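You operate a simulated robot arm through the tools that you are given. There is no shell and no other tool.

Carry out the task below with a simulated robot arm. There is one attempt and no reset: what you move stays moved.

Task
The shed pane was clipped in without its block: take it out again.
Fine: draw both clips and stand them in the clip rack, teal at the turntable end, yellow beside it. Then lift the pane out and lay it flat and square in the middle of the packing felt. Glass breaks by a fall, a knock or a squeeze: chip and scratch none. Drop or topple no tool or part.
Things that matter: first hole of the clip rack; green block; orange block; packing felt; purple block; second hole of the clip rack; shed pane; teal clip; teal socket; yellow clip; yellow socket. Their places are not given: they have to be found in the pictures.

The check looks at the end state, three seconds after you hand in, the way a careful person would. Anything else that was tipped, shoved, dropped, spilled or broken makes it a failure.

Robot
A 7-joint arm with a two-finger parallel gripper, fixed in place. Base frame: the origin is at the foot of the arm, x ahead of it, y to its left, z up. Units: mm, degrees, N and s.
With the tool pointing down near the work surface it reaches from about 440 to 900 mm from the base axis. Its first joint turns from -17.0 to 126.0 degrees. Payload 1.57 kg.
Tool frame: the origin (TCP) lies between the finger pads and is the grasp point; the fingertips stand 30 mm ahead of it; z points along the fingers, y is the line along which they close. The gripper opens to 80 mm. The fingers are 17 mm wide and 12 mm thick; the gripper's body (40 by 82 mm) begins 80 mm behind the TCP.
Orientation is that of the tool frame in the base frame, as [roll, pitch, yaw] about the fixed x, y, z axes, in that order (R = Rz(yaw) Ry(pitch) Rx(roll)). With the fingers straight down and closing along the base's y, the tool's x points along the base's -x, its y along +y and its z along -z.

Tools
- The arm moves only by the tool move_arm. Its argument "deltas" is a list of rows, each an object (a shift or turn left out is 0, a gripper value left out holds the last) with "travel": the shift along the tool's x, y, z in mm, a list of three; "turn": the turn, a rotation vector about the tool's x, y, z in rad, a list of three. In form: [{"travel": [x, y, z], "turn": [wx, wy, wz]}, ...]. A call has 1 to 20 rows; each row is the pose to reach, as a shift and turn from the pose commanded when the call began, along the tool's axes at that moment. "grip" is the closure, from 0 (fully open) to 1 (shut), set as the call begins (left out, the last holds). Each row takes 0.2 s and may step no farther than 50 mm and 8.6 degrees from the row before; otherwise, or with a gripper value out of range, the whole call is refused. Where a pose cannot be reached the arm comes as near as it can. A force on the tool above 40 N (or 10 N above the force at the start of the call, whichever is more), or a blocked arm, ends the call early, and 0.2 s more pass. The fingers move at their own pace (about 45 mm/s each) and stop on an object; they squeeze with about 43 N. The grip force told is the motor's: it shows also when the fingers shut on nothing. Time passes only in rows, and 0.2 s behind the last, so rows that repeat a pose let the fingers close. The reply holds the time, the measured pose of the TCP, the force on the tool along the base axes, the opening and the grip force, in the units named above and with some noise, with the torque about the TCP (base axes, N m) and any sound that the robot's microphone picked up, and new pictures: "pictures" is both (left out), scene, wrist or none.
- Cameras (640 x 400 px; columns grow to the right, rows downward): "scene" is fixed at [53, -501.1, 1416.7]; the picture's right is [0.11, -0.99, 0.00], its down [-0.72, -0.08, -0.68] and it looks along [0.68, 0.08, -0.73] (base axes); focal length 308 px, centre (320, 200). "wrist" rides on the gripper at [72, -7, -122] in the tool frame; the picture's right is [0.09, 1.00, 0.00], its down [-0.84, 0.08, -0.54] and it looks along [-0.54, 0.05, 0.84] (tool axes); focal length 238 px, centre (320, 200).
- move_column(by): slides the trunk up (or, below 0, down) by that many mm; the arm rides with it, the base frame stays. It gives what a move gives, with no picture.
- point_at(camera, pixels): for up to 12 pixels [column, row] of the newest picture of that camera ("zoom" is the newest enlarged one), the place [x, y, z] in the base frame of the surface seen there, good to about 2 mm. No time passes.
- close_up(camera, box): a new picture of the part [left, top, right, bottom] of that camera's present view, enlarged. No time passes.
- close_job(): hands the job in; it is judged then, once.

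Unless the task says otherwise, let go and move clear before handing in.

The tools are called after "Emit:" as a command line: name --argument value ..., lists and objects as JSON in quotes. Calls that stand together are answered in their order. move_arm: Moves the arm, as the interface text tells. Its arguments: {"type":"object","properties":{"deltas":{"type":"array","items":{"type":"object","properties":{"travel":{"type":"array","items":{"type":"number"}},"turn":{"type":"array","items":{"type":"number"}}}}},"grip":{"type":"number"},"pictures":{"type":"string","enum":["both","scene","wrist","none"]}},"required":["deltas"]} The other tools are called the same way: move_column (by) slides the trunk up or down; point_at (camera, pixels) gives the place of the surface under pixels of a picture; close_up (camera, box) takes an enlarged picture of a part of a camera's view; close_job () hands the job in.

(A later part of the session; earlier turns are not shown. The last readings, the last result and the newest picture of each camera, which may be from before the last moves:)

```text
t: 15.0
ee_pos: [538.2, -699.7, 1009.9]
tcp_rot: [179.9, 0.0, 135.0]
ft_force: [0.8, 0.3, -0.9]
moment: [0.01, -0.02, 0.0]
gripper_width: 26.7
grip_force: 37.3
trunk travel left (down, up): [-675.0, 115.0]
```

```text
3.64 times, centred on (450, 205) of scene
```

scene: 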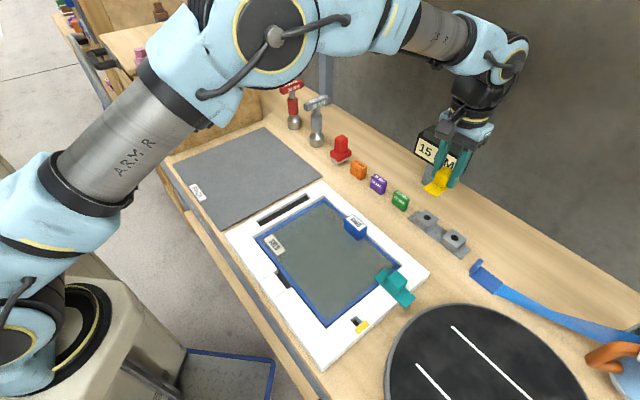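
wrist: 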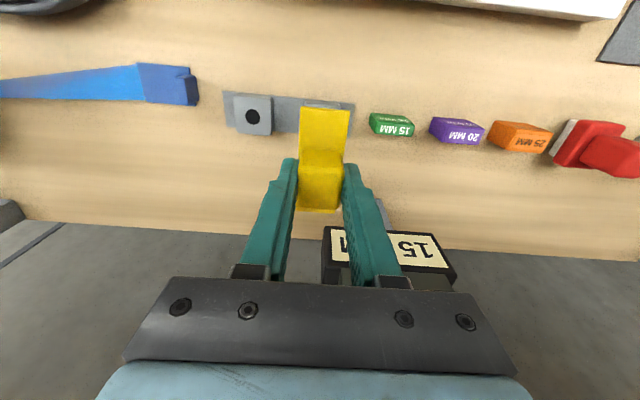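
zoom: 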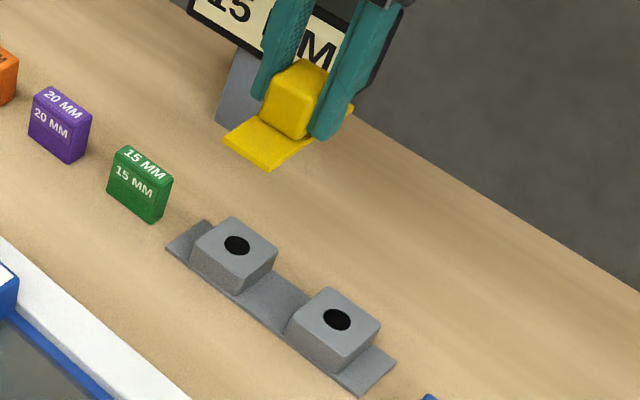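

I'll measure both holes and the yellow clip's plate corners in this scene zoom.

Emit:
point_at --camera "zoom" --pixels '[[237, 246], [337, 320], [225, 240], [249, 250], [237, 237], [237, 255], [230, 219], [276, 256], [237, 281], [193, 251], [226, 138], [268, 167]]'

Emit:
point_at --camera "zoom" --pixels '[[330, 289], [379, 326], [338, 358], [290, 326], [325, 314], [349, 325], [337, 311], [337, 329], [300, 62], [327, 72], [306, 102], [270, 90]]'

```text
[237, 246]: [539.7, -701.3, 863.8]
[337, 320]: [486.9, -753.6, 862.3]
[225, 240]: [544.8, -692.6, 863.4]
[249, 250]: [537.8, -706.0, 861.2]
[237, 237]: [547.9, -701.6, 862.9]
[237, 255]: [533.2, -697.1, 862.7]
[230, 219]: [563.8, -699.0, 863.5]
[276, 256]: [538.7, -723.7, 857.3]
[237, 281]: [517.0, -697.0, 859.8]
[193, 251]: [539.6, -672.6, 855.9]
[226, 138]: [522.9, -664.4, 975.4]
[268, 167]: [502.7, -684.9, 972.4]
```

```text
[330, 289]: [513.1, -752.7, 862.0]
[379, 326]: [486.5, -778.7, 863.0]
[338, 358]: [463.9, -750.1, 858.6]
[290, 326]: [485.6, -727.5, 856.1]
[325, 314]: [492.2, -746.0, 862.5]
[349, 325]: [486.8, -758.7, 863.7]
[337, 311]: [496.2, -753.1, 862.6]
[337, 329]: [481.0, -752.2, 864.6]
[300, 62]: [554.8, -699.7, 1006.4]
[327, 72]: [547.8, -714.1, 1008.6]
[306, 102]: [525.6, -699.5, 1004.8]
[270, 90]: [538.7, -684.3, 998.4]
```

Averages give hole 1 at (540.0,-699.6) and hole 2 at (487.2,-752.6); the clip is within about 1 mm of hole 1. I'll lower to z≈932 (pin still above the block) and re-read the pose.

Emit:
move_arm --deltas '[{"travel": [0, 0, 15]}, {"travel": [0, 0, 30]}, {"travel": [0, 0, 45]}, {"travel": [0, 0, 58]}, {"travel": [0, 0, 68]}, {"travel": [0, 0, 75]}, {"travel": [0, 0, 78]}, {"travel": [0, 0, 78]}, {"travel": [0, 0, 78]}]' --pictures "both"

Emit:
close_up --camera "scene" --box '[400, 170, 490, 260]'

```text
t: 17.0
ee_pos: [538.9, -698.8, 932.5]
tcp_rot: [-180.0, 0.0, 135.0]
ft_force: [-0.2, 1.2, 0.7]
moment: [-0.03, 0.01, 0.0]
gripper_width: 26.9
grip_force: 37.6
trunk travel left (down, up): [-675.0, 115.0]
```

scene: 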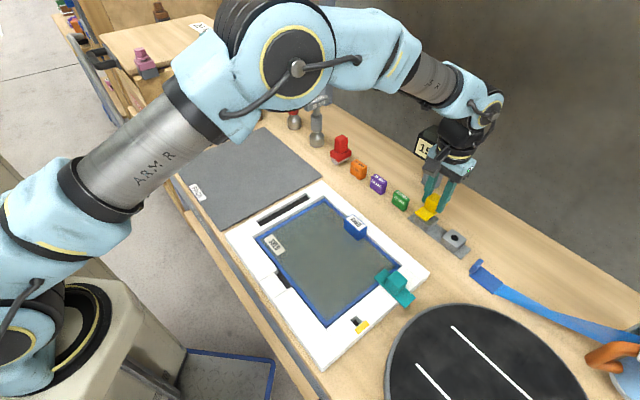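
wrist: 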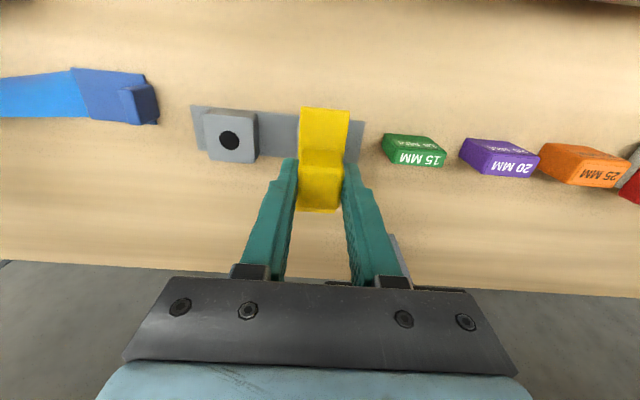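

```text
4.44 times, centred on (445, 215) of scene
```

zoom: 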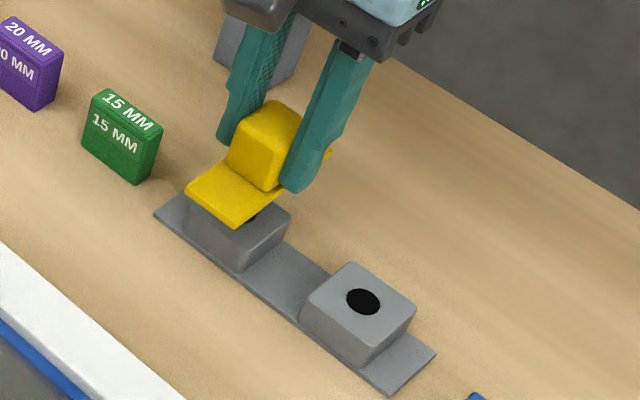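

A bit of the hole or pin shows under the plate at zoom (252,218). Zooming in to check alignment.

Emit:
close_up --camera "scene" --box '[415, 195, 475, 240]'

Emit:
close_up --camera "wrist" --box '[190, 90, 390, 220]'

```text
8.89 times, centred on (445, 218) of scene
```

zoom: 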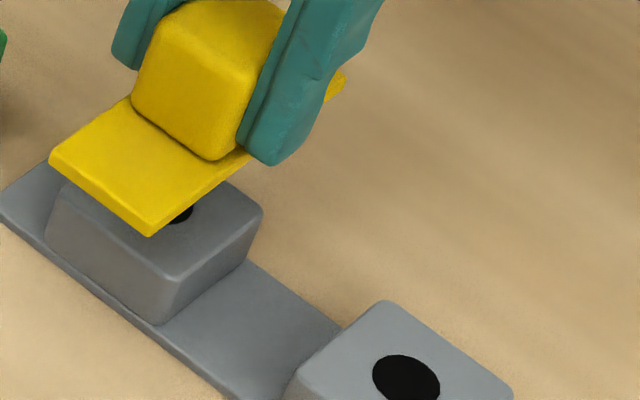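

```text
3.08 times, centred on (290, 155) of wrist
```

zoom: 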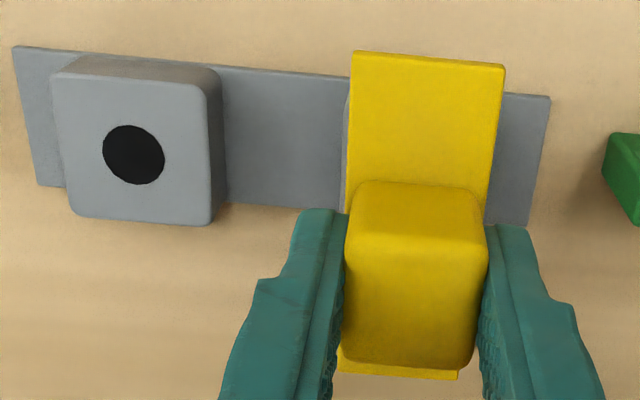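

Measuring hole 2 and the clip plate from this nearer wrist view, to infer hole 1 by the 75 mm spacing.

Emit:
point_at --camera "zoom" --pixels '[[134, 154], [104, 154], [165, 158], [133, 126], [135, 184], [352, 54], [503, 66], [457, 376], [341, 370], [415, 305], [350, 255], [485, 258]]'

Emit:
point_at --camera "wrist" --pixels '[[211, 115], [253, 119], [255, 160], [214, 158], [229, 140], [320, 190], [340, 190], [303, 186], [365, 121], [190, 105], [205, 150], [362, 162]]'

```text
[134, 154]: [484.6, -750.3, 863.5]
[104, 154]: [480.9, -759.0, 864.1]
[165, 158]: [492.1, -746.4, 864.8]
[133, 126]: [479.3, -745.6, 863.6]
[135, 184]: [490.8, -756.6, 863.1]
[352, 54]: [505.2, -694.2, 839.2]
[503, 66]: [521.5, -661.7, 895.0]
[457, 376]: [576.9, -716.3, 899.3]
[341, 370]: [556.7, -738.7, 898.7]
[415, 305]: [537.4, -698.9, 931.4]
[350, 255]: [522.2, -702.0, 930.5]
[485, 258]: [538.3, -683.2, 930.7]
```

```text
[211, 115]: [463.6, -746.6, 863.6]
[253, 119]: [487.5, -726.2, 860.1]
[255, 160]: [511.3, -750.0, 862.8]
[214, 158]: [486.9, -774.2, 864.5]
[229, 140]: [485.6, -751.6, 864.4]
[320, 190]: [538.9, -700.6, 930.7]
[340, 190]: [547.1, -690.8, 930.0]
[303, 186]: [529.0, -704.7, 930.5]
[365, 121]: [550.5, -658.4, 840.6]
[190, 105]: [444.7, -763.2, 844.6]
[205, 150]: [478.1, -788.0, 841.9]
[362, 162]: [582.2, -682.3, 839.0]
```

Combined estimates put hole 1 at about (539.7,-699.3), and the clip's at (538.7,-699.2). I'll nudge +0.7 mm in x and lower 14 mm slowly, checking the force.

Emit:
move_arm --deltas '[{"travel": [-0.5, 0.5, 0]}, {"travel": [-0.5, 0.5, 2]}, {"travel": [-0.5, 0.5, 4]}, {"travel": [-0.5, 0.5, 6]}, {"travel": [-0.5, 0.5, 8]}, {"travel": [-0.5, 0.5, 10]}, {"travel": [-0.5, 0.5, 12]}, {"travel": [-0.5, 0.5, 14]}, {"travel": [-0.5, 0.5, 14]}]' --pictures "scene"

Emit:
close_up --camera "scene" --box '[415, 195, 475, 240]'

```text
t: 19.0
ee_pos: [539.0, -698.9, 921.0]
tcp_rot: [-179.9, 0.3, 135.1]
ft_force: [0.3, -0.1, 31.1]
moment: [-0.18, -0.17, 0.02]
gripper_width: 26.7
grip_force: 37.5
trunk travel left (down, up): [-675.0, 115.0]
```

scene: 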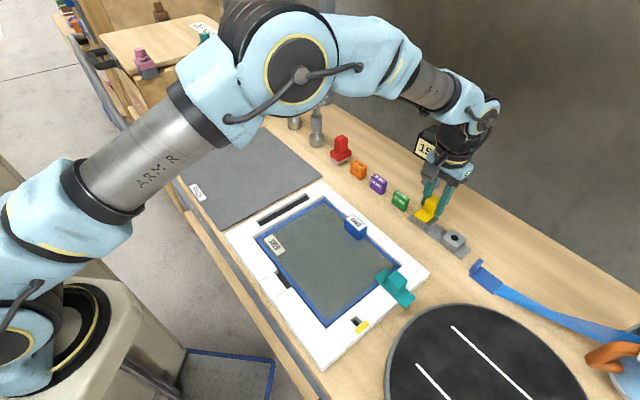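

```text
8.89 times, centred on (445, 218) of scene
```

zoom: 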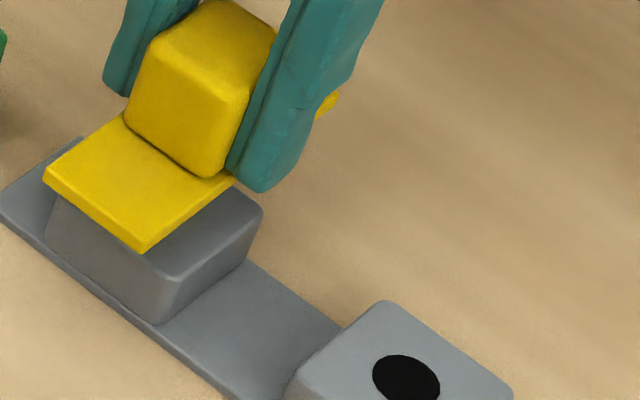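

The tool meets 31 N at z≈921 with torque showing contact ~8 mm toward tool −x (base (+,−)), so the pin edge is on the hole's far rim. I'll back up 6 mm, shift 2 mm toward tool +x, and probe down gently again.

Emit:
move_arm --deltas '[{"travel": [0, 0, -3]}, {"travel": [0, 0, -6]}, {"travel": [2, 0, -6]}, {"travel": [2, 0, -6]}]' --pictures "none"

Emit:
move_arm --deltas '[{"travel": [0, 0, 1]}, {"travel": [0, 0, 2]}, {"travel": [0, 0, 3]}, {"travel": [0, 0, 4]}, {"travel": [0, 0, 5]}, {"travel": [0, 0, 5]}]' --pictures "none"

```text
t: 20.0
ee_pos: [537.8, -697.1, 923.7]
tcp_rot: [179.9, -0.1, 135.1]
ft_force: [-0.3, -0.9, -0.2]
moment: [0.01, -0.03, -0.01]
gripper_width: 26.5
grip_force: 37.3
trunk travel left (down, up): [-675.0, 115.0]
```

```text
t: 21.4
ee_pos: [539.1, -699.1, 918.4]
tcp_rot: [-179.9, 0.0, 134.9]
ft_force: [0.9, -0.4, 0.7]
moment: [-0.01, 0.02, 0.0]
gripper_width: 26.6
grip_force: 37.8
trunk travel left (down, up): [-675.0, 115.0]
```

Now z≈918.4 with no force: the pin has entered the hole. I'll keep lowering in 2 mm steps toward the seat near z≈904.

Emit:
move_arm --deltas '[{"travel": [0, 0, 2]}, {"travel": [0, 0, 4]}, {"travel": [0, 0, 6]}, {"travel": [0, 0, 8]}, {"travel": [0, 0, 10]}, {"travel": [0, 0, 10]}]' --pictures "none"

```text
t: 22.8
ee_pos: [538.2, -698.3, 909.2]
tcp_rot: [180.0, 0.0, 135.1]
ft_force: [-0.9, 0.1, 0.4]
moment: [0.0, 0.03, -0.01]
gripper_width: 26.6
grip_force: 37.6
trunk travel left (down, up): [-675.0, 115.0]
```

Emit:
move_arm --deltas '[{"travel": [0, 0, 1]}, {"travel": [0, 0, 2]}, {"travel": [0, 0, 3]}, {"travel": [0, 0, 4]}, {"travel": [0, 0, 4]}]' --pictures "scene"

Emit:
close_up --camera "scene" --box '[415, 195, 475, 240]'

```text
t: 24.0
ee_pos: [538.9, -697.8, 905.8]
tcp_rot: [180.0, 0.0, 135.0]
ft_force: [-0.1, -0.5, -0.4]
moment: [0.02, 0.0, 0.01]
gripper_width: 26.7
grip_force: 37.3
trunk travel left (down, up): [-675.0, 115.0]
```

scene: 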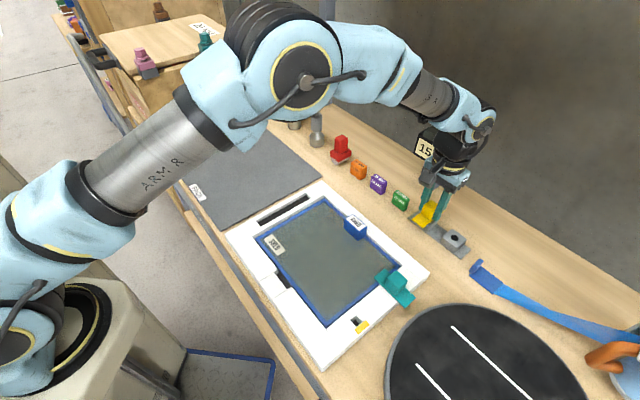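

```text
8.89 times, centred on (445, 218) of scene
```

zoom: 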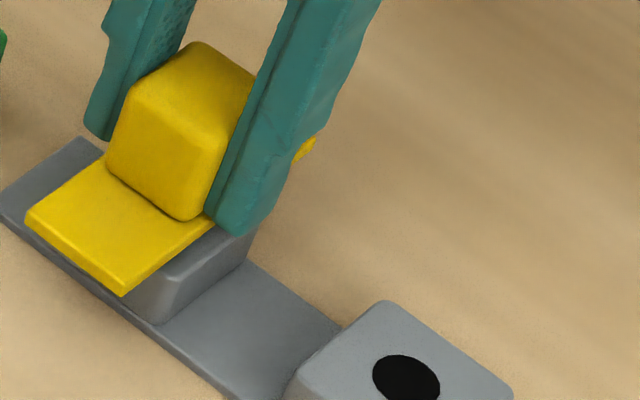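

The plate is almost on the block and there is still no force at z≈905. Easing down 1 mm at a time until light contact.

Emit:
move_arm --deltas '[{"travel": [0, 0, 0.7]}, {"travel": [0, 0, 1.4]}, {"travel": [0, 0, 1.4]}]' --pictures "none"

```text
t: 24.8
ee_pos: [539.5, -696.9, 903.2]
tcp_rot: [180.0, -0.1, 135.1]
ft_force: [-0.2, 0.1, 0.2]
moment: [0.03, 0.02, -0.02]
gripper_width: 26.6
grip_force: 37.7
trunk travel left (down, up): [-675.0, 115.0]
```

Emit:
move_arm --deltas '[{"travel": [0, 0, 0.7]}, {"travel": [0, 0, 1.4]}, {"travel": [0, 0, 1.4]}]' --pictures "none"

```text
t: 25.6
ee_pos: [538.2, -699.2, 902.8]
tcp_rot: [180.0, 0.1, 135.0]
ft_force: [-0.3, -0.2, 0.2]
moment: [0.0, -0.03, 0.0]
gripper_width: 26.9
grip_force: 37.3
trunk travel left (down, up): [-675.0, 115.0]
```

Emit:
move_arm --deltas '[{"travel": [0, 0, 0.8]}, {"travel": [0, 0, 1.6]}, {"travel": [0, 0, 1.6]}]' --pictures "scene"

Emit:
close_up --camera "scene" --box '[415, 195, 475, 240]'

```text
t: 26.4
ee_pos: [538.5, -698.5, 901.8]
tcp_rot: [-180.0, 0.0, 135.0]
ft_force: [-0.4, 0.9, 3.8]
moment: [0.07, 0.02, 0.0]
gripper_width: 26.9
grip_force: 36.9
trunk travel left (down, up): [-675.0, 115.0]
```

scene: 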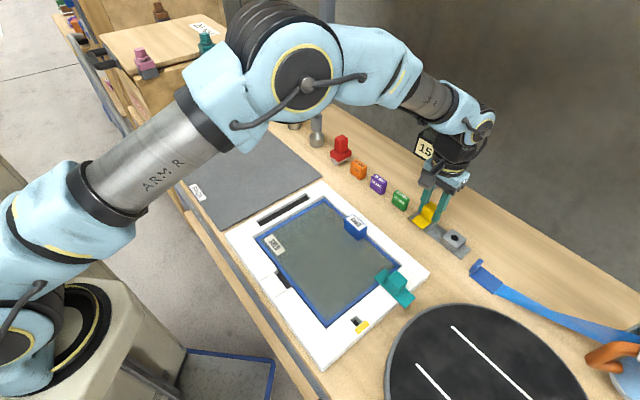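

```text
8.89 times, centred on (445, 218) of scene
```

zoom: 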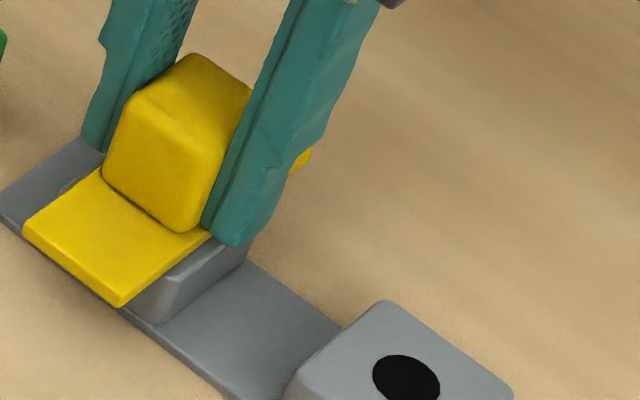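

Contact force of ~4 N begins at z≈901. I'll press 0.6 mm more to confirm it is seated, and check the plate height (expected ≈868).

Emit:
move_arm --deltas '[{"travel": [0, 0, 0.6]}, {"travel": [0, 0, 0.6]}]' --pictures "scene"

Emit:
close_up --camera "scene" --box '[415, 195, 475, 240]'

Emit:
point_at --camera "zoom" --pixels '[[60, 215], [110, 280], [140, 230], [90, 200], [190, 80], [170, 120], [205, 265], [330, 340]]'

```text
t: 27.0
ee_pos: [538.4, -698.6, 900.8]
tcp_rot: [179.9, 0.2, 135.0]
ft_force: [0.4, -0.5, 6.2]
moment: [-0.05, -0.07, 0.0]
gripper_width: 26.6
grip_force: 38.0
trunk travel left (down, up): [-675.0, 115.0]
```

scene: 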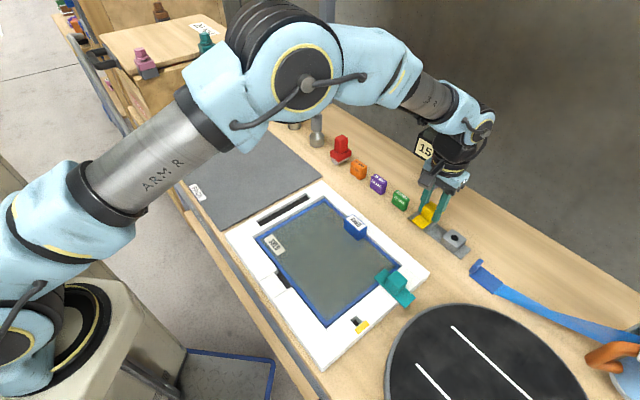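

```text
8.89 times, centred on (445, 218) of scene
```

zoom: 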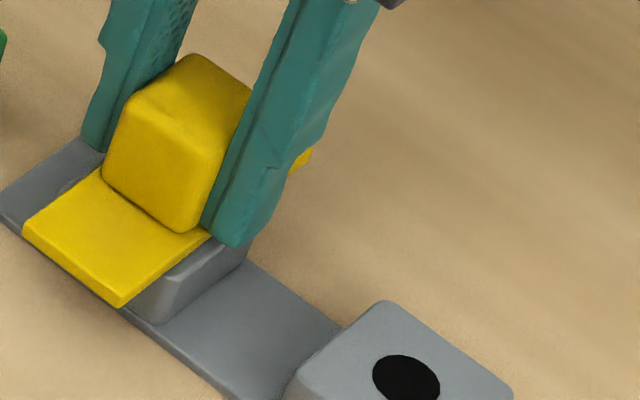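

```text
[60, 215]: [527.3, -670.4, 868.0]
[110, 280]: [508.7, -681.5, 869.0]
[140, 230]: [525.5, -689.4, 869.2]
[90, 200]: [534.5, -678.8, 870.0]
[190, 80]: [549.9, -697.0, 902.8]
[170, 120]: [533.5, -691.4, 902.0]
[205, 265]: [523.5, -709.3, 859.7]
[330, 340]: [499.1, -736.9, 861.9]
```

The plate top reads 868–869 mm, i.e. the yellow clip is seated flat on its block. Opening the fingers to ~50 mm and waiting before rising.

Emit:
move_arm --deltas '[{"travel": [0, 0, -0.5]}, {"travel": [0, 0, -1]}, {"travel": [0, 0, -1]}, {"travel": [0, 0, -1]}, {"travel": [0, 0, -1]}]' --grip 0.4 --pictures "wrist"

```text
t: 28.2
ee_pos: [538.2, -698.5, 900.5]
tcp_rot: [179.9, 0.0, 134.9]
ft_force: [-0.6, 0.3, 0.1]
moment: [-0.01, -0.01, -0.04]
gripper_width: 48.1
grip_force: 0.2
trunk travel left (down, up): [-675.0, 115.0]
```

wrist: 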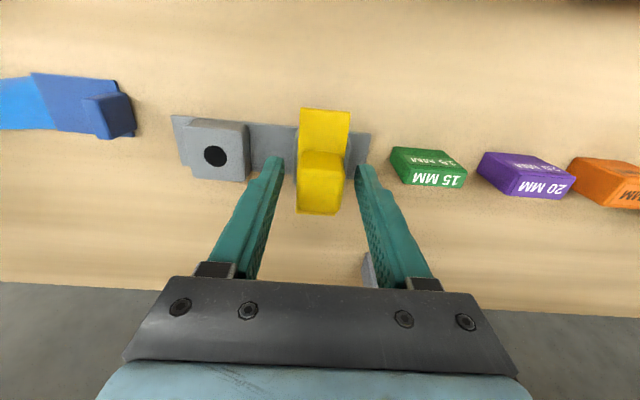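

Released cleanly (48 mm open, no force). Rising straight up to z≈1010, then heading over the teal clip while turning back.

Emit:
move_arm --deltas '[{"travel": [0, 0, -10]}, {"travel": [0, 0, -22]}, {"travel": [0, 0, -38]}, {"travel": [0, 0, -56]}, {"travel": [0, 0, -76]}, {"travel": [0, 0, -96]}, {"travel": [0, 0, -108]}, {"travel": [0, 0, -108]}]' --pictures "both"

Emit:
close_up --camera "scene" --box '[410, 180, 490, 260]'

```text
t: 30.0
ee_pos: [538.3, -698.1, 1007.7]
tcp_rot: [-180.0, 0.0, 135.0]
ft_force: [0.0, 0.4, 0.1]
moment: [0.0, 0.0, 0.0]
gripper_width: 48.1
grip_force: 0.0
trunk travel left (down, up): [-675.0, 115.0]
```

scene: 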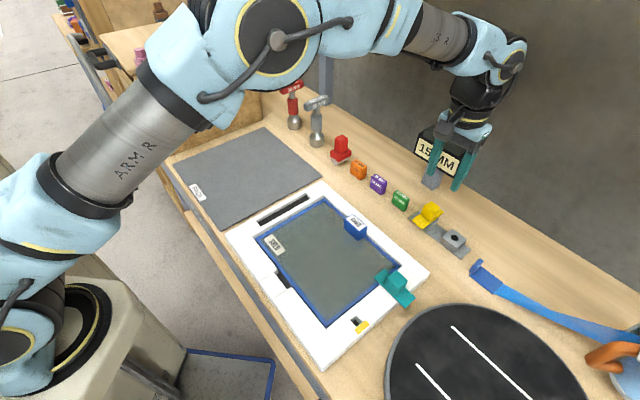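
wrist: 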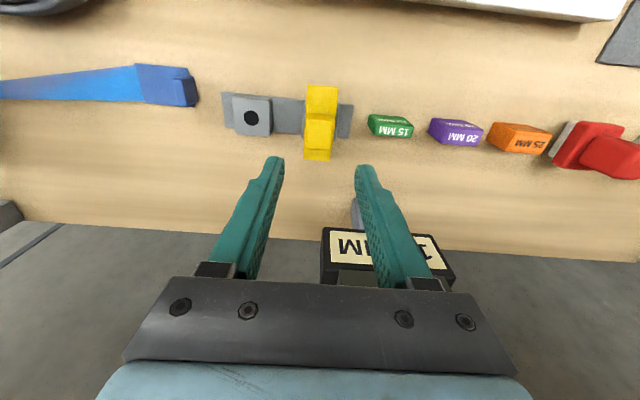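

```text
5.00 times, centred on (450, 220) of scene
```

zoom: 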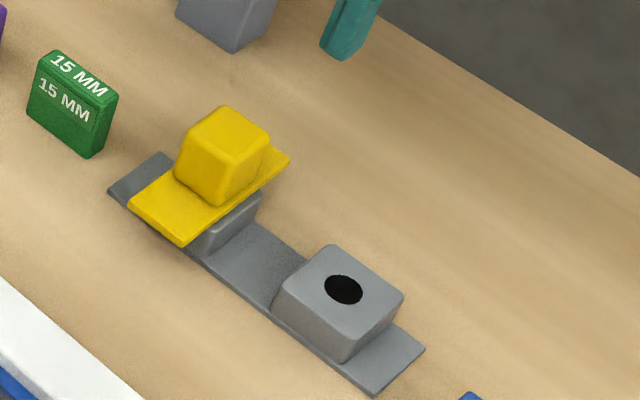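

The yellow clip stands upright in the far hole at scene (432,213). Now moving over the teal clip at (345.8,-611), turning back 90°.

Emit:
move_arm --deltas '[{"travel": [16.5, -6.2, 0], "turn": [0, 0, -0.1309]}, {"travel": [33, -12.4, 0], "turn": [0, 0, -0.2618]}, {"travel": [49.5, -18.6, 0], "turn": [0, 0, -0.3927]}, {"travel": [66, -24.8, 0], "turn": [0, 0, -0.5236]}, {"travel": [82.5, -31, 0], "turn": [0, 0, -0.6545]}, {"travel": [99, -37.2, 0], "turn": [0, 0, -0.7854]}, {"travel": [115.5, -43.4, 0], "turn": [0, 0, -0.9163]}, {"travel": [132, -49.6, 0], "turn": [0, 0, -1.0472]}, {"travel": [148.5, -55.8, 0], "turn": [0, 0, -1.1781]}, {"travel": [165, -62, 0], "turn": [0, 0, -1.309]}, {"travel": [181.5, -68.2, 0], "turn": [0, 0, -1.4399]}, {"travel": [198.1, -74.4, 0], "turn": [0, 0, -1.5708]}, {"travel": [198.1, -74.4, 0], "turn": [0, 0, -1.5708]}, {"travel": [198.1, -74.4, 0], "turn": [0, 0, -1.5708]}]' --pictures "both"

Emit:
close_up --camera "wrist" --box '[250, 70, 400, 200]'

```text
t: 33.0
ee_pos: [345.6, -610.7, 1009.0]
tcp_rot: [180.0, 0.1, -134.9]
ft_force: [0.2, -0.5, 0.6]
moment: [0.0, 0.01, 0.0]
gripper_width: 47.7
grip_force: 0.1
trunk travel left (down, up): [-675.0, 115.0]
```

scene: 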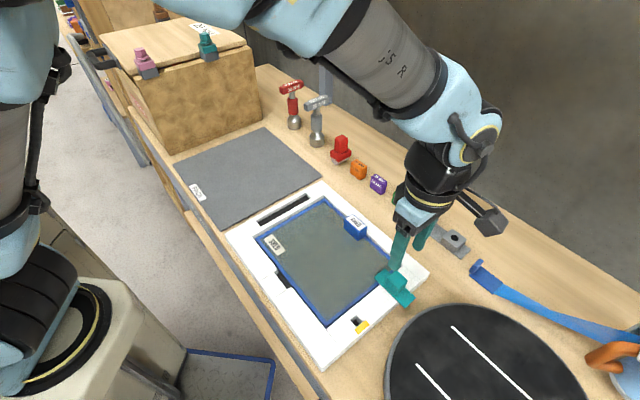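
wrist: 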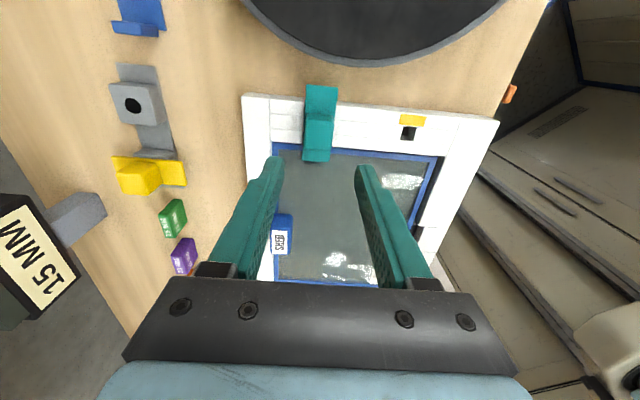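

```text
3.08 times, centred on (325, 135) of wrist
```

zoom: 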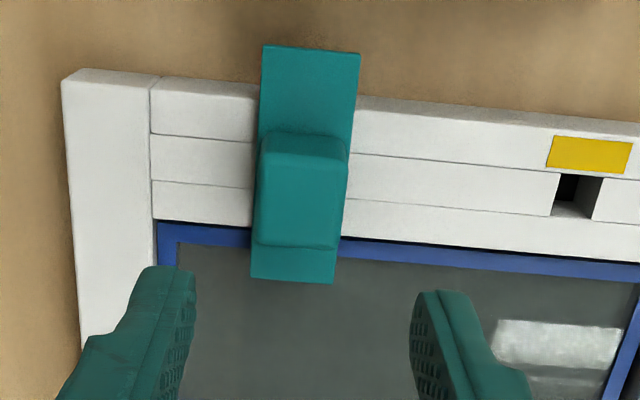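

Over the teal clip now. Measuring its head and plate here for fine alignment.

Emit:
point_at --camera "zoom" --pixels '[[264, 158], [344, 163], [336, 244], [257, 240], [300, 200], [265, 50], [358, 56], [332, 280], [252, 274]]'

```text
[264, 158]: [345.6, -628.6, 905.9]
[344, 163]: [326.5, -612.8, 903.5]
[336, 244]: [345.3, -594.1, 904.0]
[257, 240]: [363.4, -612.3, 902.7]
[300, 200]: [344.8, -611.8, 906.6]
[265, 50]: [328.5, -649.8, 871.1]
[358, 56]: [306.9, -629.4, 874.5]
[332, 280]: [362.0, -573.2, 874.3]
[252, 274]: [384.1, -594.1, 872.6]
```

Teal head centre ≈(345.4,-611.6), within ~1 mm of the TCP. Descending 101.5 mm to z≈907.5.

Emit:
move_arm --deltas '[{"travel": [0.4, -0.3, 15]}, {"travel": [0.4, -0.3, 30]}, {"travel": [0.4, -0.3, 45]}, {"travel": [0.4, -0.3, 60]}, {"travel": [0.4, -0.3, 75]}, {"travel": [0.4, -0.3, 86]}, {"travel": [0.4, -0.3, 94]}, {"travel": [0.4, -0.3, 99]}, {"travel": [0.4, -0.3, 101.5]}, {"travel": [0.4, -0.3, 101.5]}]' --grip 0.4 --pictures "both"

Emit:
close_up --camera "wrist" --box '[230, 90, 420, 250]'

```text
t: 35.2
ee_pos: [346.3, -610.1, 906.4]
tcp_rot: [-180.0, 0.0, -135.0]
ft_force: [0.7, 0.6, -0.4]
moment: [0.0, 0.0, 0.0]
gripper_width: 48.0
grip_force: 0.1
trunk travel left (down, up): [-675.0, 115.0]
```

scene: 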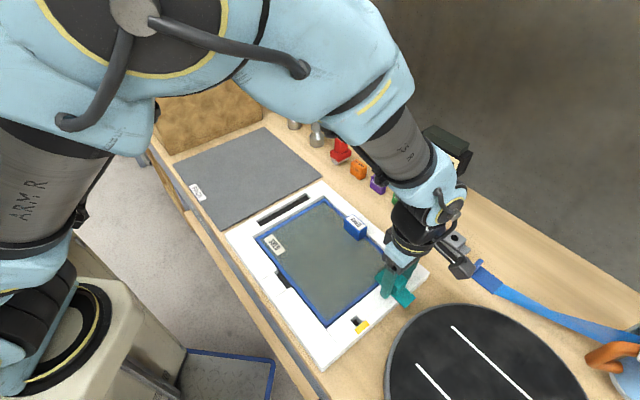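
wrist: 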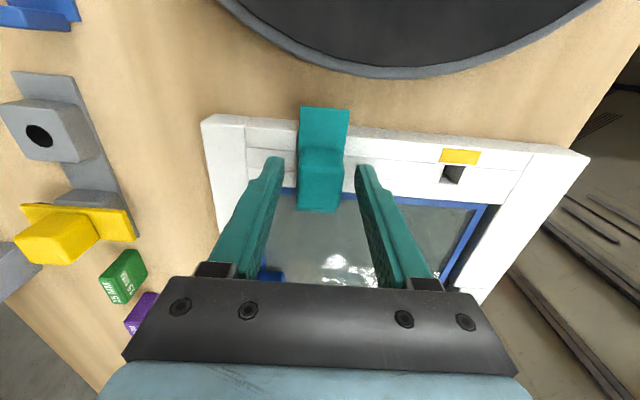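

```text
2.50 times, centred on (325, 170) of wrist
```

zoom: 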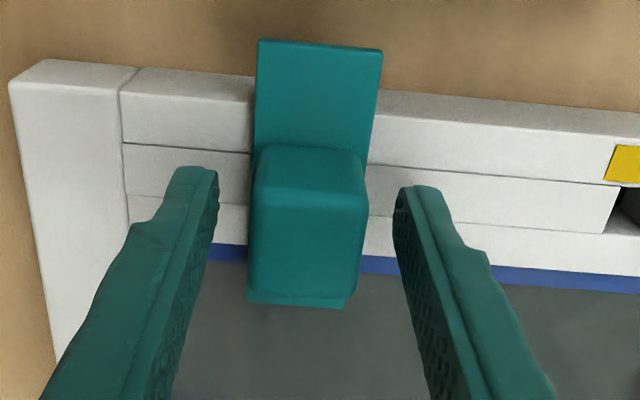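

The teal head is centred between the fingers (zoom ≈(306,240)), just as the yellow one was. Closing the grip.

Emit:
move_arm --deltas '[{"travel": [0, 0, 0]}, {"travel": [0, 0, 0]}, {"travel": [0, 0, 0]}, {"travel": [0, 0, 0]}, {"travel": [0, 0, 0]}]' --grip 1.0 --pictures "wrist"

```text
t: 36.4
ee_pos: [347.2, -611.5, 906.7]
tcp_rot: [180.0, 0.1, -135.0]
ft_force: [1.2, -0.9, 0.4]
moment: [-0.01, -0.07, 0.01]
gripper_width: 26.7
grip_force: 37.6
trunk travel left (down, up): [-675.0, 115.0]
```

wrist: 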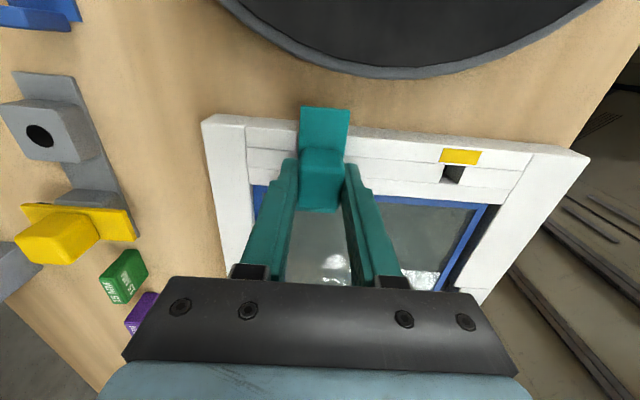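

The teal head is gripped (26.7 mm, 37.6 N) with ~1.5 N side force. Drawing it slowly straight up.

Emit:
move_arm --deltas '[{"travel": [0, -0.2, -3]}, {"travel": [0, -0.2, -6]}, {"travel": [0, -0.2, -9]}, {"travel": [0, -0.2, -12]}, {"travel": [0, -0.2, -16]}, {"travel": [0, -0.2, -20]}, {"travel": [0, -0.2, -26]}, {"travel": [0, -0.2, -34]}, {"travel": [0, -0.2, -44]}, {"travel": [0, -0.2, -56]}, {"travel": [0, -0.2, -70]}, {"travel": [0, -0.2, -84]}, {"travel": [0, -0.2, -96]}, {"travel": [0, -0.2, -102.5]}, {"travel": [0, -0.2, -102.5]}]' --pictures "both"

Emit:
close_up --camera "scene" --box '[340, 210, 460, 340]'

```text
t: 39.6
ee_pos: [346.0, -610.7, 1008.8]
tcp_rot: [179.9, -0.1, -134.9]
ft_force: [-0.1, -0.2, -0.3]
moment: [0.0, 0.02, 0.03]
gripper_width: 26.5
grip_force: 37.3
trunk travel left (down, up): [-675.0, 115.0]
```

scene: 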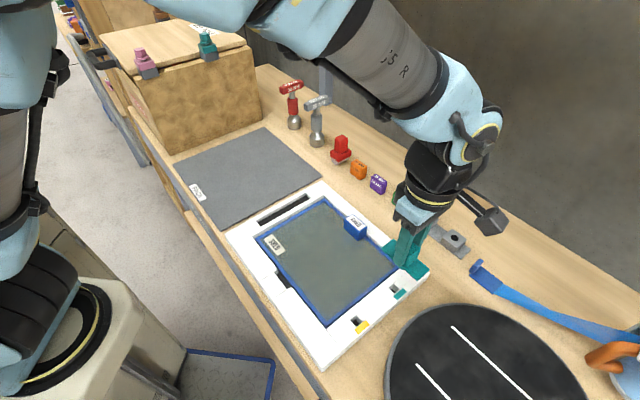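
wrist: 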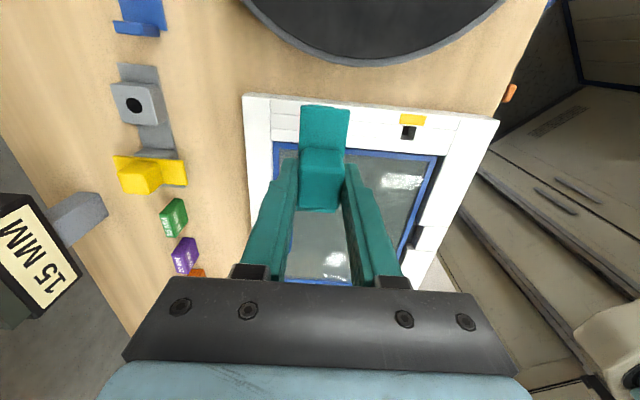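

```text
3.08 times, centred on (400, 275) of scene
```

zoom: 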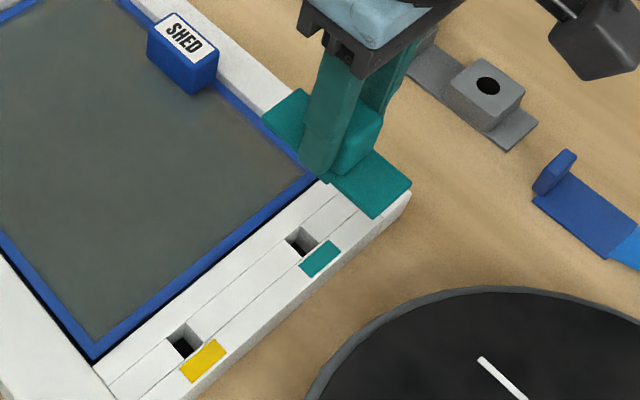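

Teal is out, its socket visible at scene zoom (300,240). From the yellow insertion and wrist measurements, the turntable-end hole is at about (485.5,-750.9); carrying the teal clip there at z≈1009 while turning 90°.

Emit:
move_arm --deltas '[{"travel": [0, -16.4, 0], "turn": [0, 0, 0.1309]}, {"travel": [0, -32.9, 0], "turn": [0, 0, 0.2618]}, {"travel": [0, -49.3, 0], "turn": [0, 0, 0.3927]}, {"travel": [0, -65.8, 0], "turn": [0, 0, 0.5236]}, {"travel": [0, -82.2, 0], "turn": [0, 0, 0.6545]}, {"travel": [0, -98.7, 0], "turn": [0, 0, 0.7854]}, {"travel": [0, -115.1, 0], "turn": [0, 0, 0.9163]}, {"travel": [0, -131.5, 0], "turn": [0, 0, 1.0472]}, {"travel": [0, -148, 0], "turn": [0, 0, 1.1781]}, {"travel": [0.1, -164.4, 0], "turn": [0, 0, 1.309]}, {"travel": [0.2, -180.9, 0], "turn": [0, 0, 1.4399]}, {"travel": [0.3, -197.3, 0], "turn": [0, 0, 1.5708]}, {"travel": [0.3, -197.3, 0], "turn": [0, 0, 1.5708]}, {"travel": [0.3, -197.3, 0], "turn": [0, 0, 1.5708]}]' --pictures "both"

Emit:
close_up --camera "wrist" --box '[230, 70, 410, 220]'

```text
t: 42.6
ee_pos: [484.7, -750.4, 1010.2]
tcp_rot: [-179.9, 0.0, 135.0]
ft_force: [0.7, -0.2, -0.3]
moment: [0.01, -0.01, 0.02]
gripper_width: 26.5
grip_force: 37.5
trunk travel left (down, up): [-675.0, 115.0]
```

scene: 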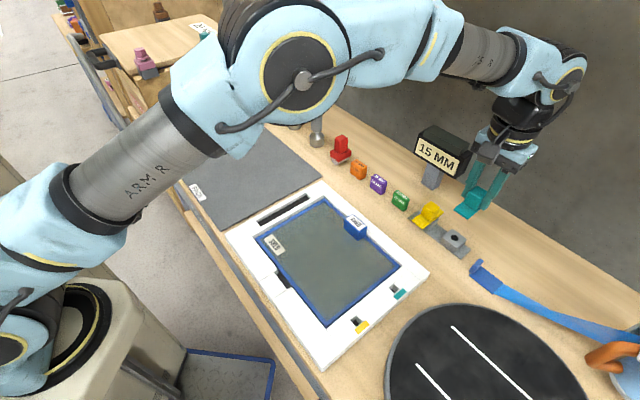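
wrist: 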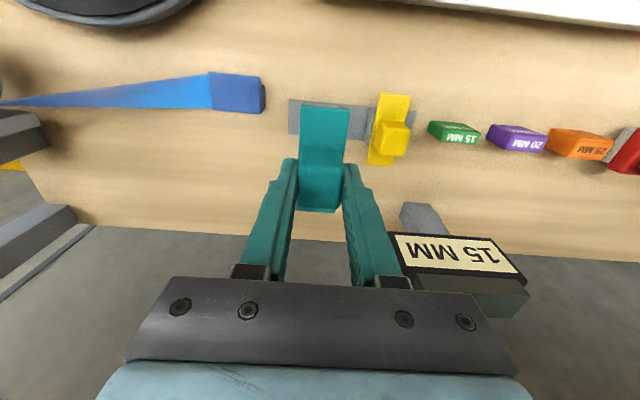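

```text
2.67 times, centred on (320, 145) of wrist
```

zoom: 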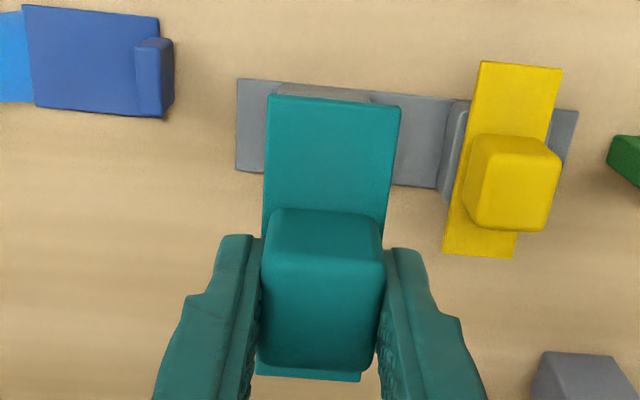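

Reached (484.7,-750.4) with the teal clip over the turntable-end block. Lowering to z≈930, just above the block.

Emit:
move_arm --deltas '[{"travel": [0, 0, 15]}, {"travel": [0, 0, 30]}, {"travel": [0, 0, 45]}, {"travel": [0, 0, 58]}, {"travel": [0, 0, 68]}, {"travel": [0, 0, 75]}, {"travel": [0, 0, 79]}, {"travel": [0, 0, 79]}, {"travel": [0, 0, 79]}]' --pictures "scene"

Emit:
close_up --camera "scene" --box '[415, 195, 485, 265]'

```text
t: 44.6
ee_pos: [485.0, -750.2, 929.9]
tcp_rot: [-180.0, 0.0, 134.9]
ft_force: [-0.1, 0.6, 0.2]
moment: [0.01, 0.01, -0.01]
gripper_width: 26.7
grip_force: 37.3
trunk travel left (down, up): [-675.0, 115.0]
```

scene: 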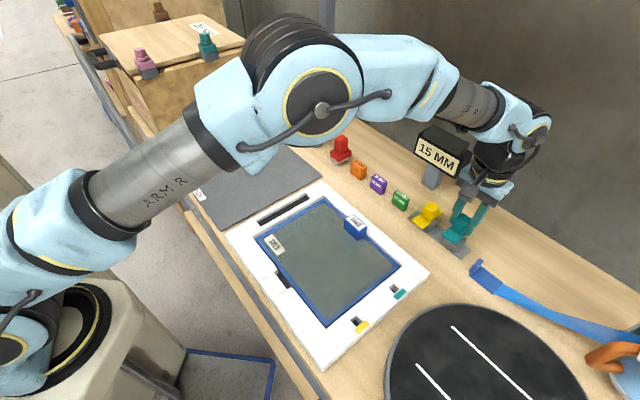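

```text
5.71 times, centred on (450, 230) of scene
```

zoom: 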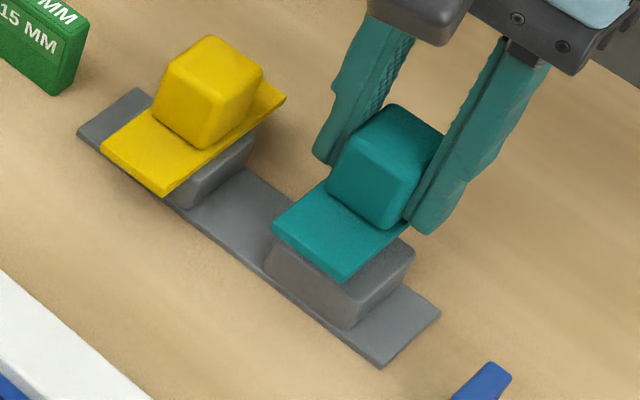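

The teal clip is over its block, comparable to yellow's placement. Lowering gently 11 mm to z≈919 and reading the force.

Emit:
move_arm --deltas '[{"travel": [0, 0, 2]}, {"travel": [0, 0, 4]}, {"travel": [0, 0, 6]}, {"travel": [0, 0, 8]}, {"travel": [0, 0, 9.5]}, {"travel": [0, 0, 11]}, {"travel": [0, 0, 11]}]' --pictures "none"

```text
t: 46.2
ee_pos: [486.2, -751.0, 919.3]
tcp_rot: [-180.0, 0.0, 135.0]
ft_force: [0.3, 0.5, 0.6]
moment: [0.01, 0.02, 0.01]
gripper_width: 26.4
grip_force: 37.0
trunk travel left (down, up): [-675.0, 115.0]
```

No force at z≈919, so the pin is in the hole. Continuing down in 2 mm steps toward ~905.

Emit:
move_arm --deltas '[{"travel": [0, 0, 2]}, {"travel": [0, 0, 4]}, {"travel": [0, 0, 6]}, {"travel": [0, 0, 8]}, {"travel": [0, 0, 10]}, {"travel": [0, 0, 12]}, {"travel": [0, 0, 14]}, {"travel": [0, 0, 14]}]' --pictures "none"

```text
t: 48.0
ee_pos: [484.9, -750.9, 905.2]
tcp_rot: [179.9, 0.0, 135.0]
ft_force: [-1.0, 0.8, 0.4]
moment: [0.01, -0.03, 0.0]
gripper_width: 26.5
grip_force: 37.1
trunk travel left (down, up): [-675.0, 115.0]
```

Emit:
move_arm --deltas '[{"travel": [0, 0, 0.8]}, {"travel": [0, 0, 1.6]}, {"travel": [0, 0, 2.4]}, {"travel": [0, 0, 2.4]}]' --pictures "none"

```text
t: 49.0
ee_pos: [485.4, -751.7, 904.5]
tcp_rot: [-179.9, 0.1, 135.0]
ft_force: [-0.8, 0.0, 6.9]
moment: [0.05, 0.03, 0.01]
gripper_width: 26.9
grip_force: 37.5
trunk travel left (down, up): [-675.0, 115.0]
```

Force has risen to ~7 N at z≈903. Checking the plate height and looks before releasing.

Emit:
move_arm --deltas '[{"travel": [0, 0, 0.5]}, {"travel": [0, 0, 0.5]}]' --pictures "both"

Emit:
close_up --camera "scene" --box '[415, 195, 485, 265]'

Emit:
point_at --camera "zoom" --pixels '[[300, 245], [340, 280], [350, 260], [310, 230], [365, 150], [395, 160], [160, 150], [210, 130], [390, 290], [330, 255]]'

```text
t: 49.6
ee_pos: [483.5, -752.2, 903.7]
tcp_rot: [-179.9, 0.2, 134.9]
ft_force: [-0.3, -2.4, 14.8]
moment: [-0.1, 0.02, 0.01]
gripper_width: 26.7
grip_force: 37.4
trunk travel left (down, up): [-675.0, 115.0]
```

scene: 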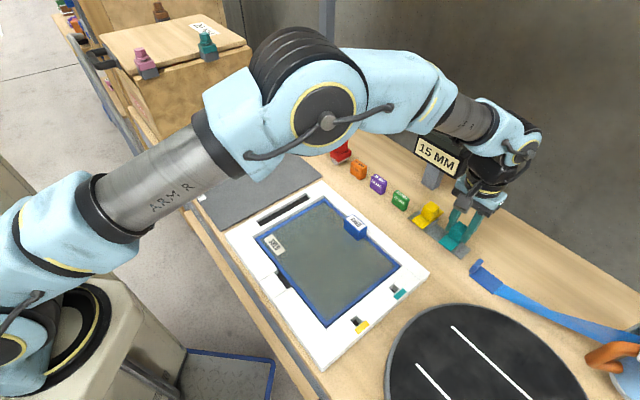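
wrist: 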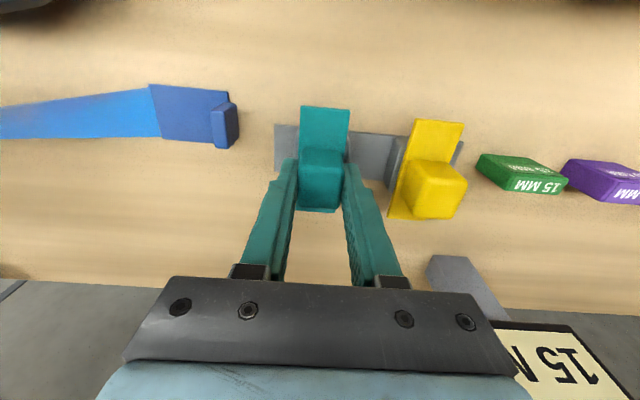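

```text
5.71 times, centred on (450, 230) of scene
```

zoom: 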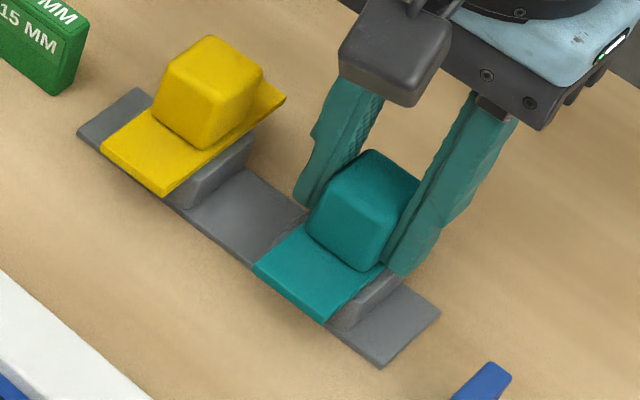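

```text
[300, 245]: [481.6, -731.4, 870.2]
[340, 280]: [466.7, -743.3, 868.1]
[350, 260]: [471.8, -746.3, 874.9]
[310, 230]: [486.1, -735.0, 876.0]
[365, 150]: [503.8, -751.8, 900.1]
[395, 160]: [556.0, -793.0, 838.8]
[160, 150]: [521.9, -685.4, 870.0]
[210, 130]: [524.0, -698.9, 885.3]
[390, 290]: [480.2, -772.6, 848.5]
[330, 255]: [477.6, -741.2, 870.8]
```

The teal plate reads ≈868–870 mm, matching the seated yellow clip. Relieving the press and opening the fingers.

Emit:
move_arm --deltas '[{"travel": [0, 0, -0.8]}, {"travel": [0, 0, -1.2]}, {"travel": [0, 0, -1.2]}, {"travel": [0, 0, -1.2]}, {"travel": [0, 0, -1.2]}]' --grip 0.4 --pictures "wrist"

```text
t: 50.8
ee_pos: [485.3, -750.8, 904.7]
tcp_rot: [-180.0, 0.0, 135.0]
ft_force: [0.0, 0.1, -0.6]
moment: [-0.04, -0.01, -0.02]
gripper_width: 48.1
grip_force: 0.0
trunk travel left (down, up): [-675.0, 115.0]
```

wrist: 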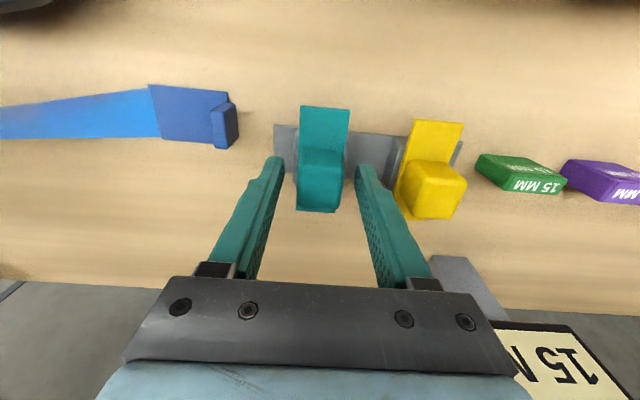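

Both clips stand in the rack and the fingers are clear. Rising straight up to z≈1010.

Emit:
move_arm --deltas '[{"travel": [0, 0, -10]}, {"travel": [0, 0, -22]}, {"travel": [0, 0, -38]}, {"travel": [0, 0, -56]}, {"travel": [0, 0, -76]}, {"travel": [0, 0, -96]}, {"travel": [0, 0, -107]}, {"travel": [0, 0, -107]}]' --pictures "both"

Emit:
close_up --camera "scene" --box '[405, 185, 495, 265]'

Emit:
close_up --camera "scene" --box '[225, 180, 435, 370]'

```text
t: 52.6
ee_pos: [485.2, -751.4, 1011.4]
tcp_rot: [180.0, 0.0, 135.0]
ft_force: [-0.4, -0.4, -0.2]
moment: [0.01, -0.02, -0.02]
gripper_width: 48.0
grip_force: 0.0
trunk travel left (down, up): [-675.0, 115.0]
```

scene: 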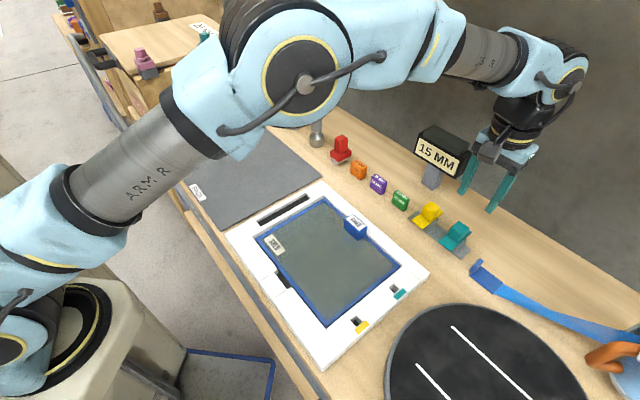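
wrist: 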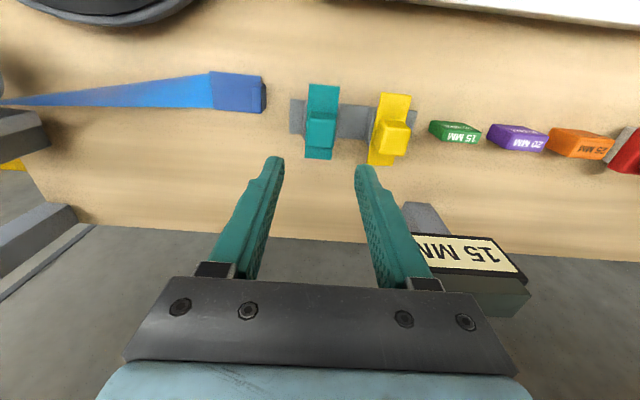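

```text
5.00 times, centred on (450, 225) of scene
```

zoom: 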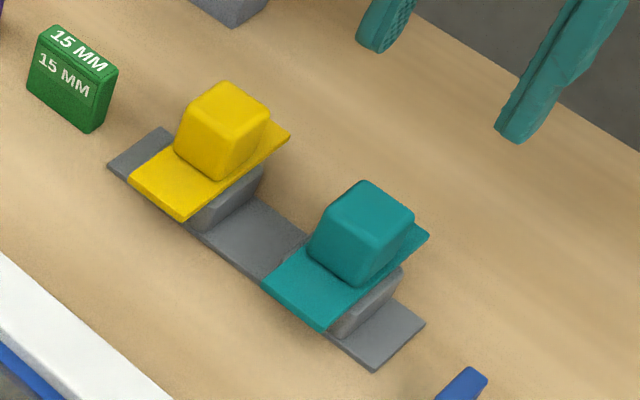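

```text
2.11 times, centred on (330, 275) of scene
```

zoom: 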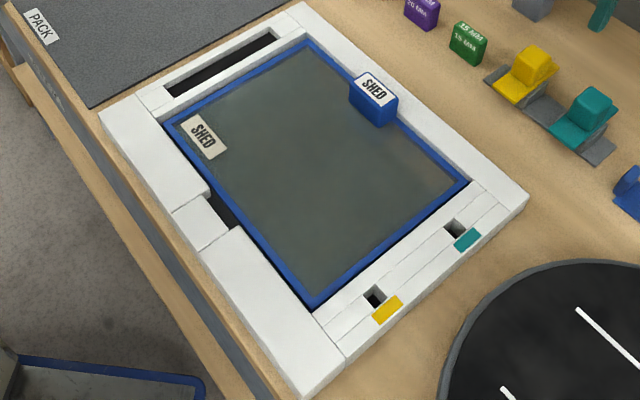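

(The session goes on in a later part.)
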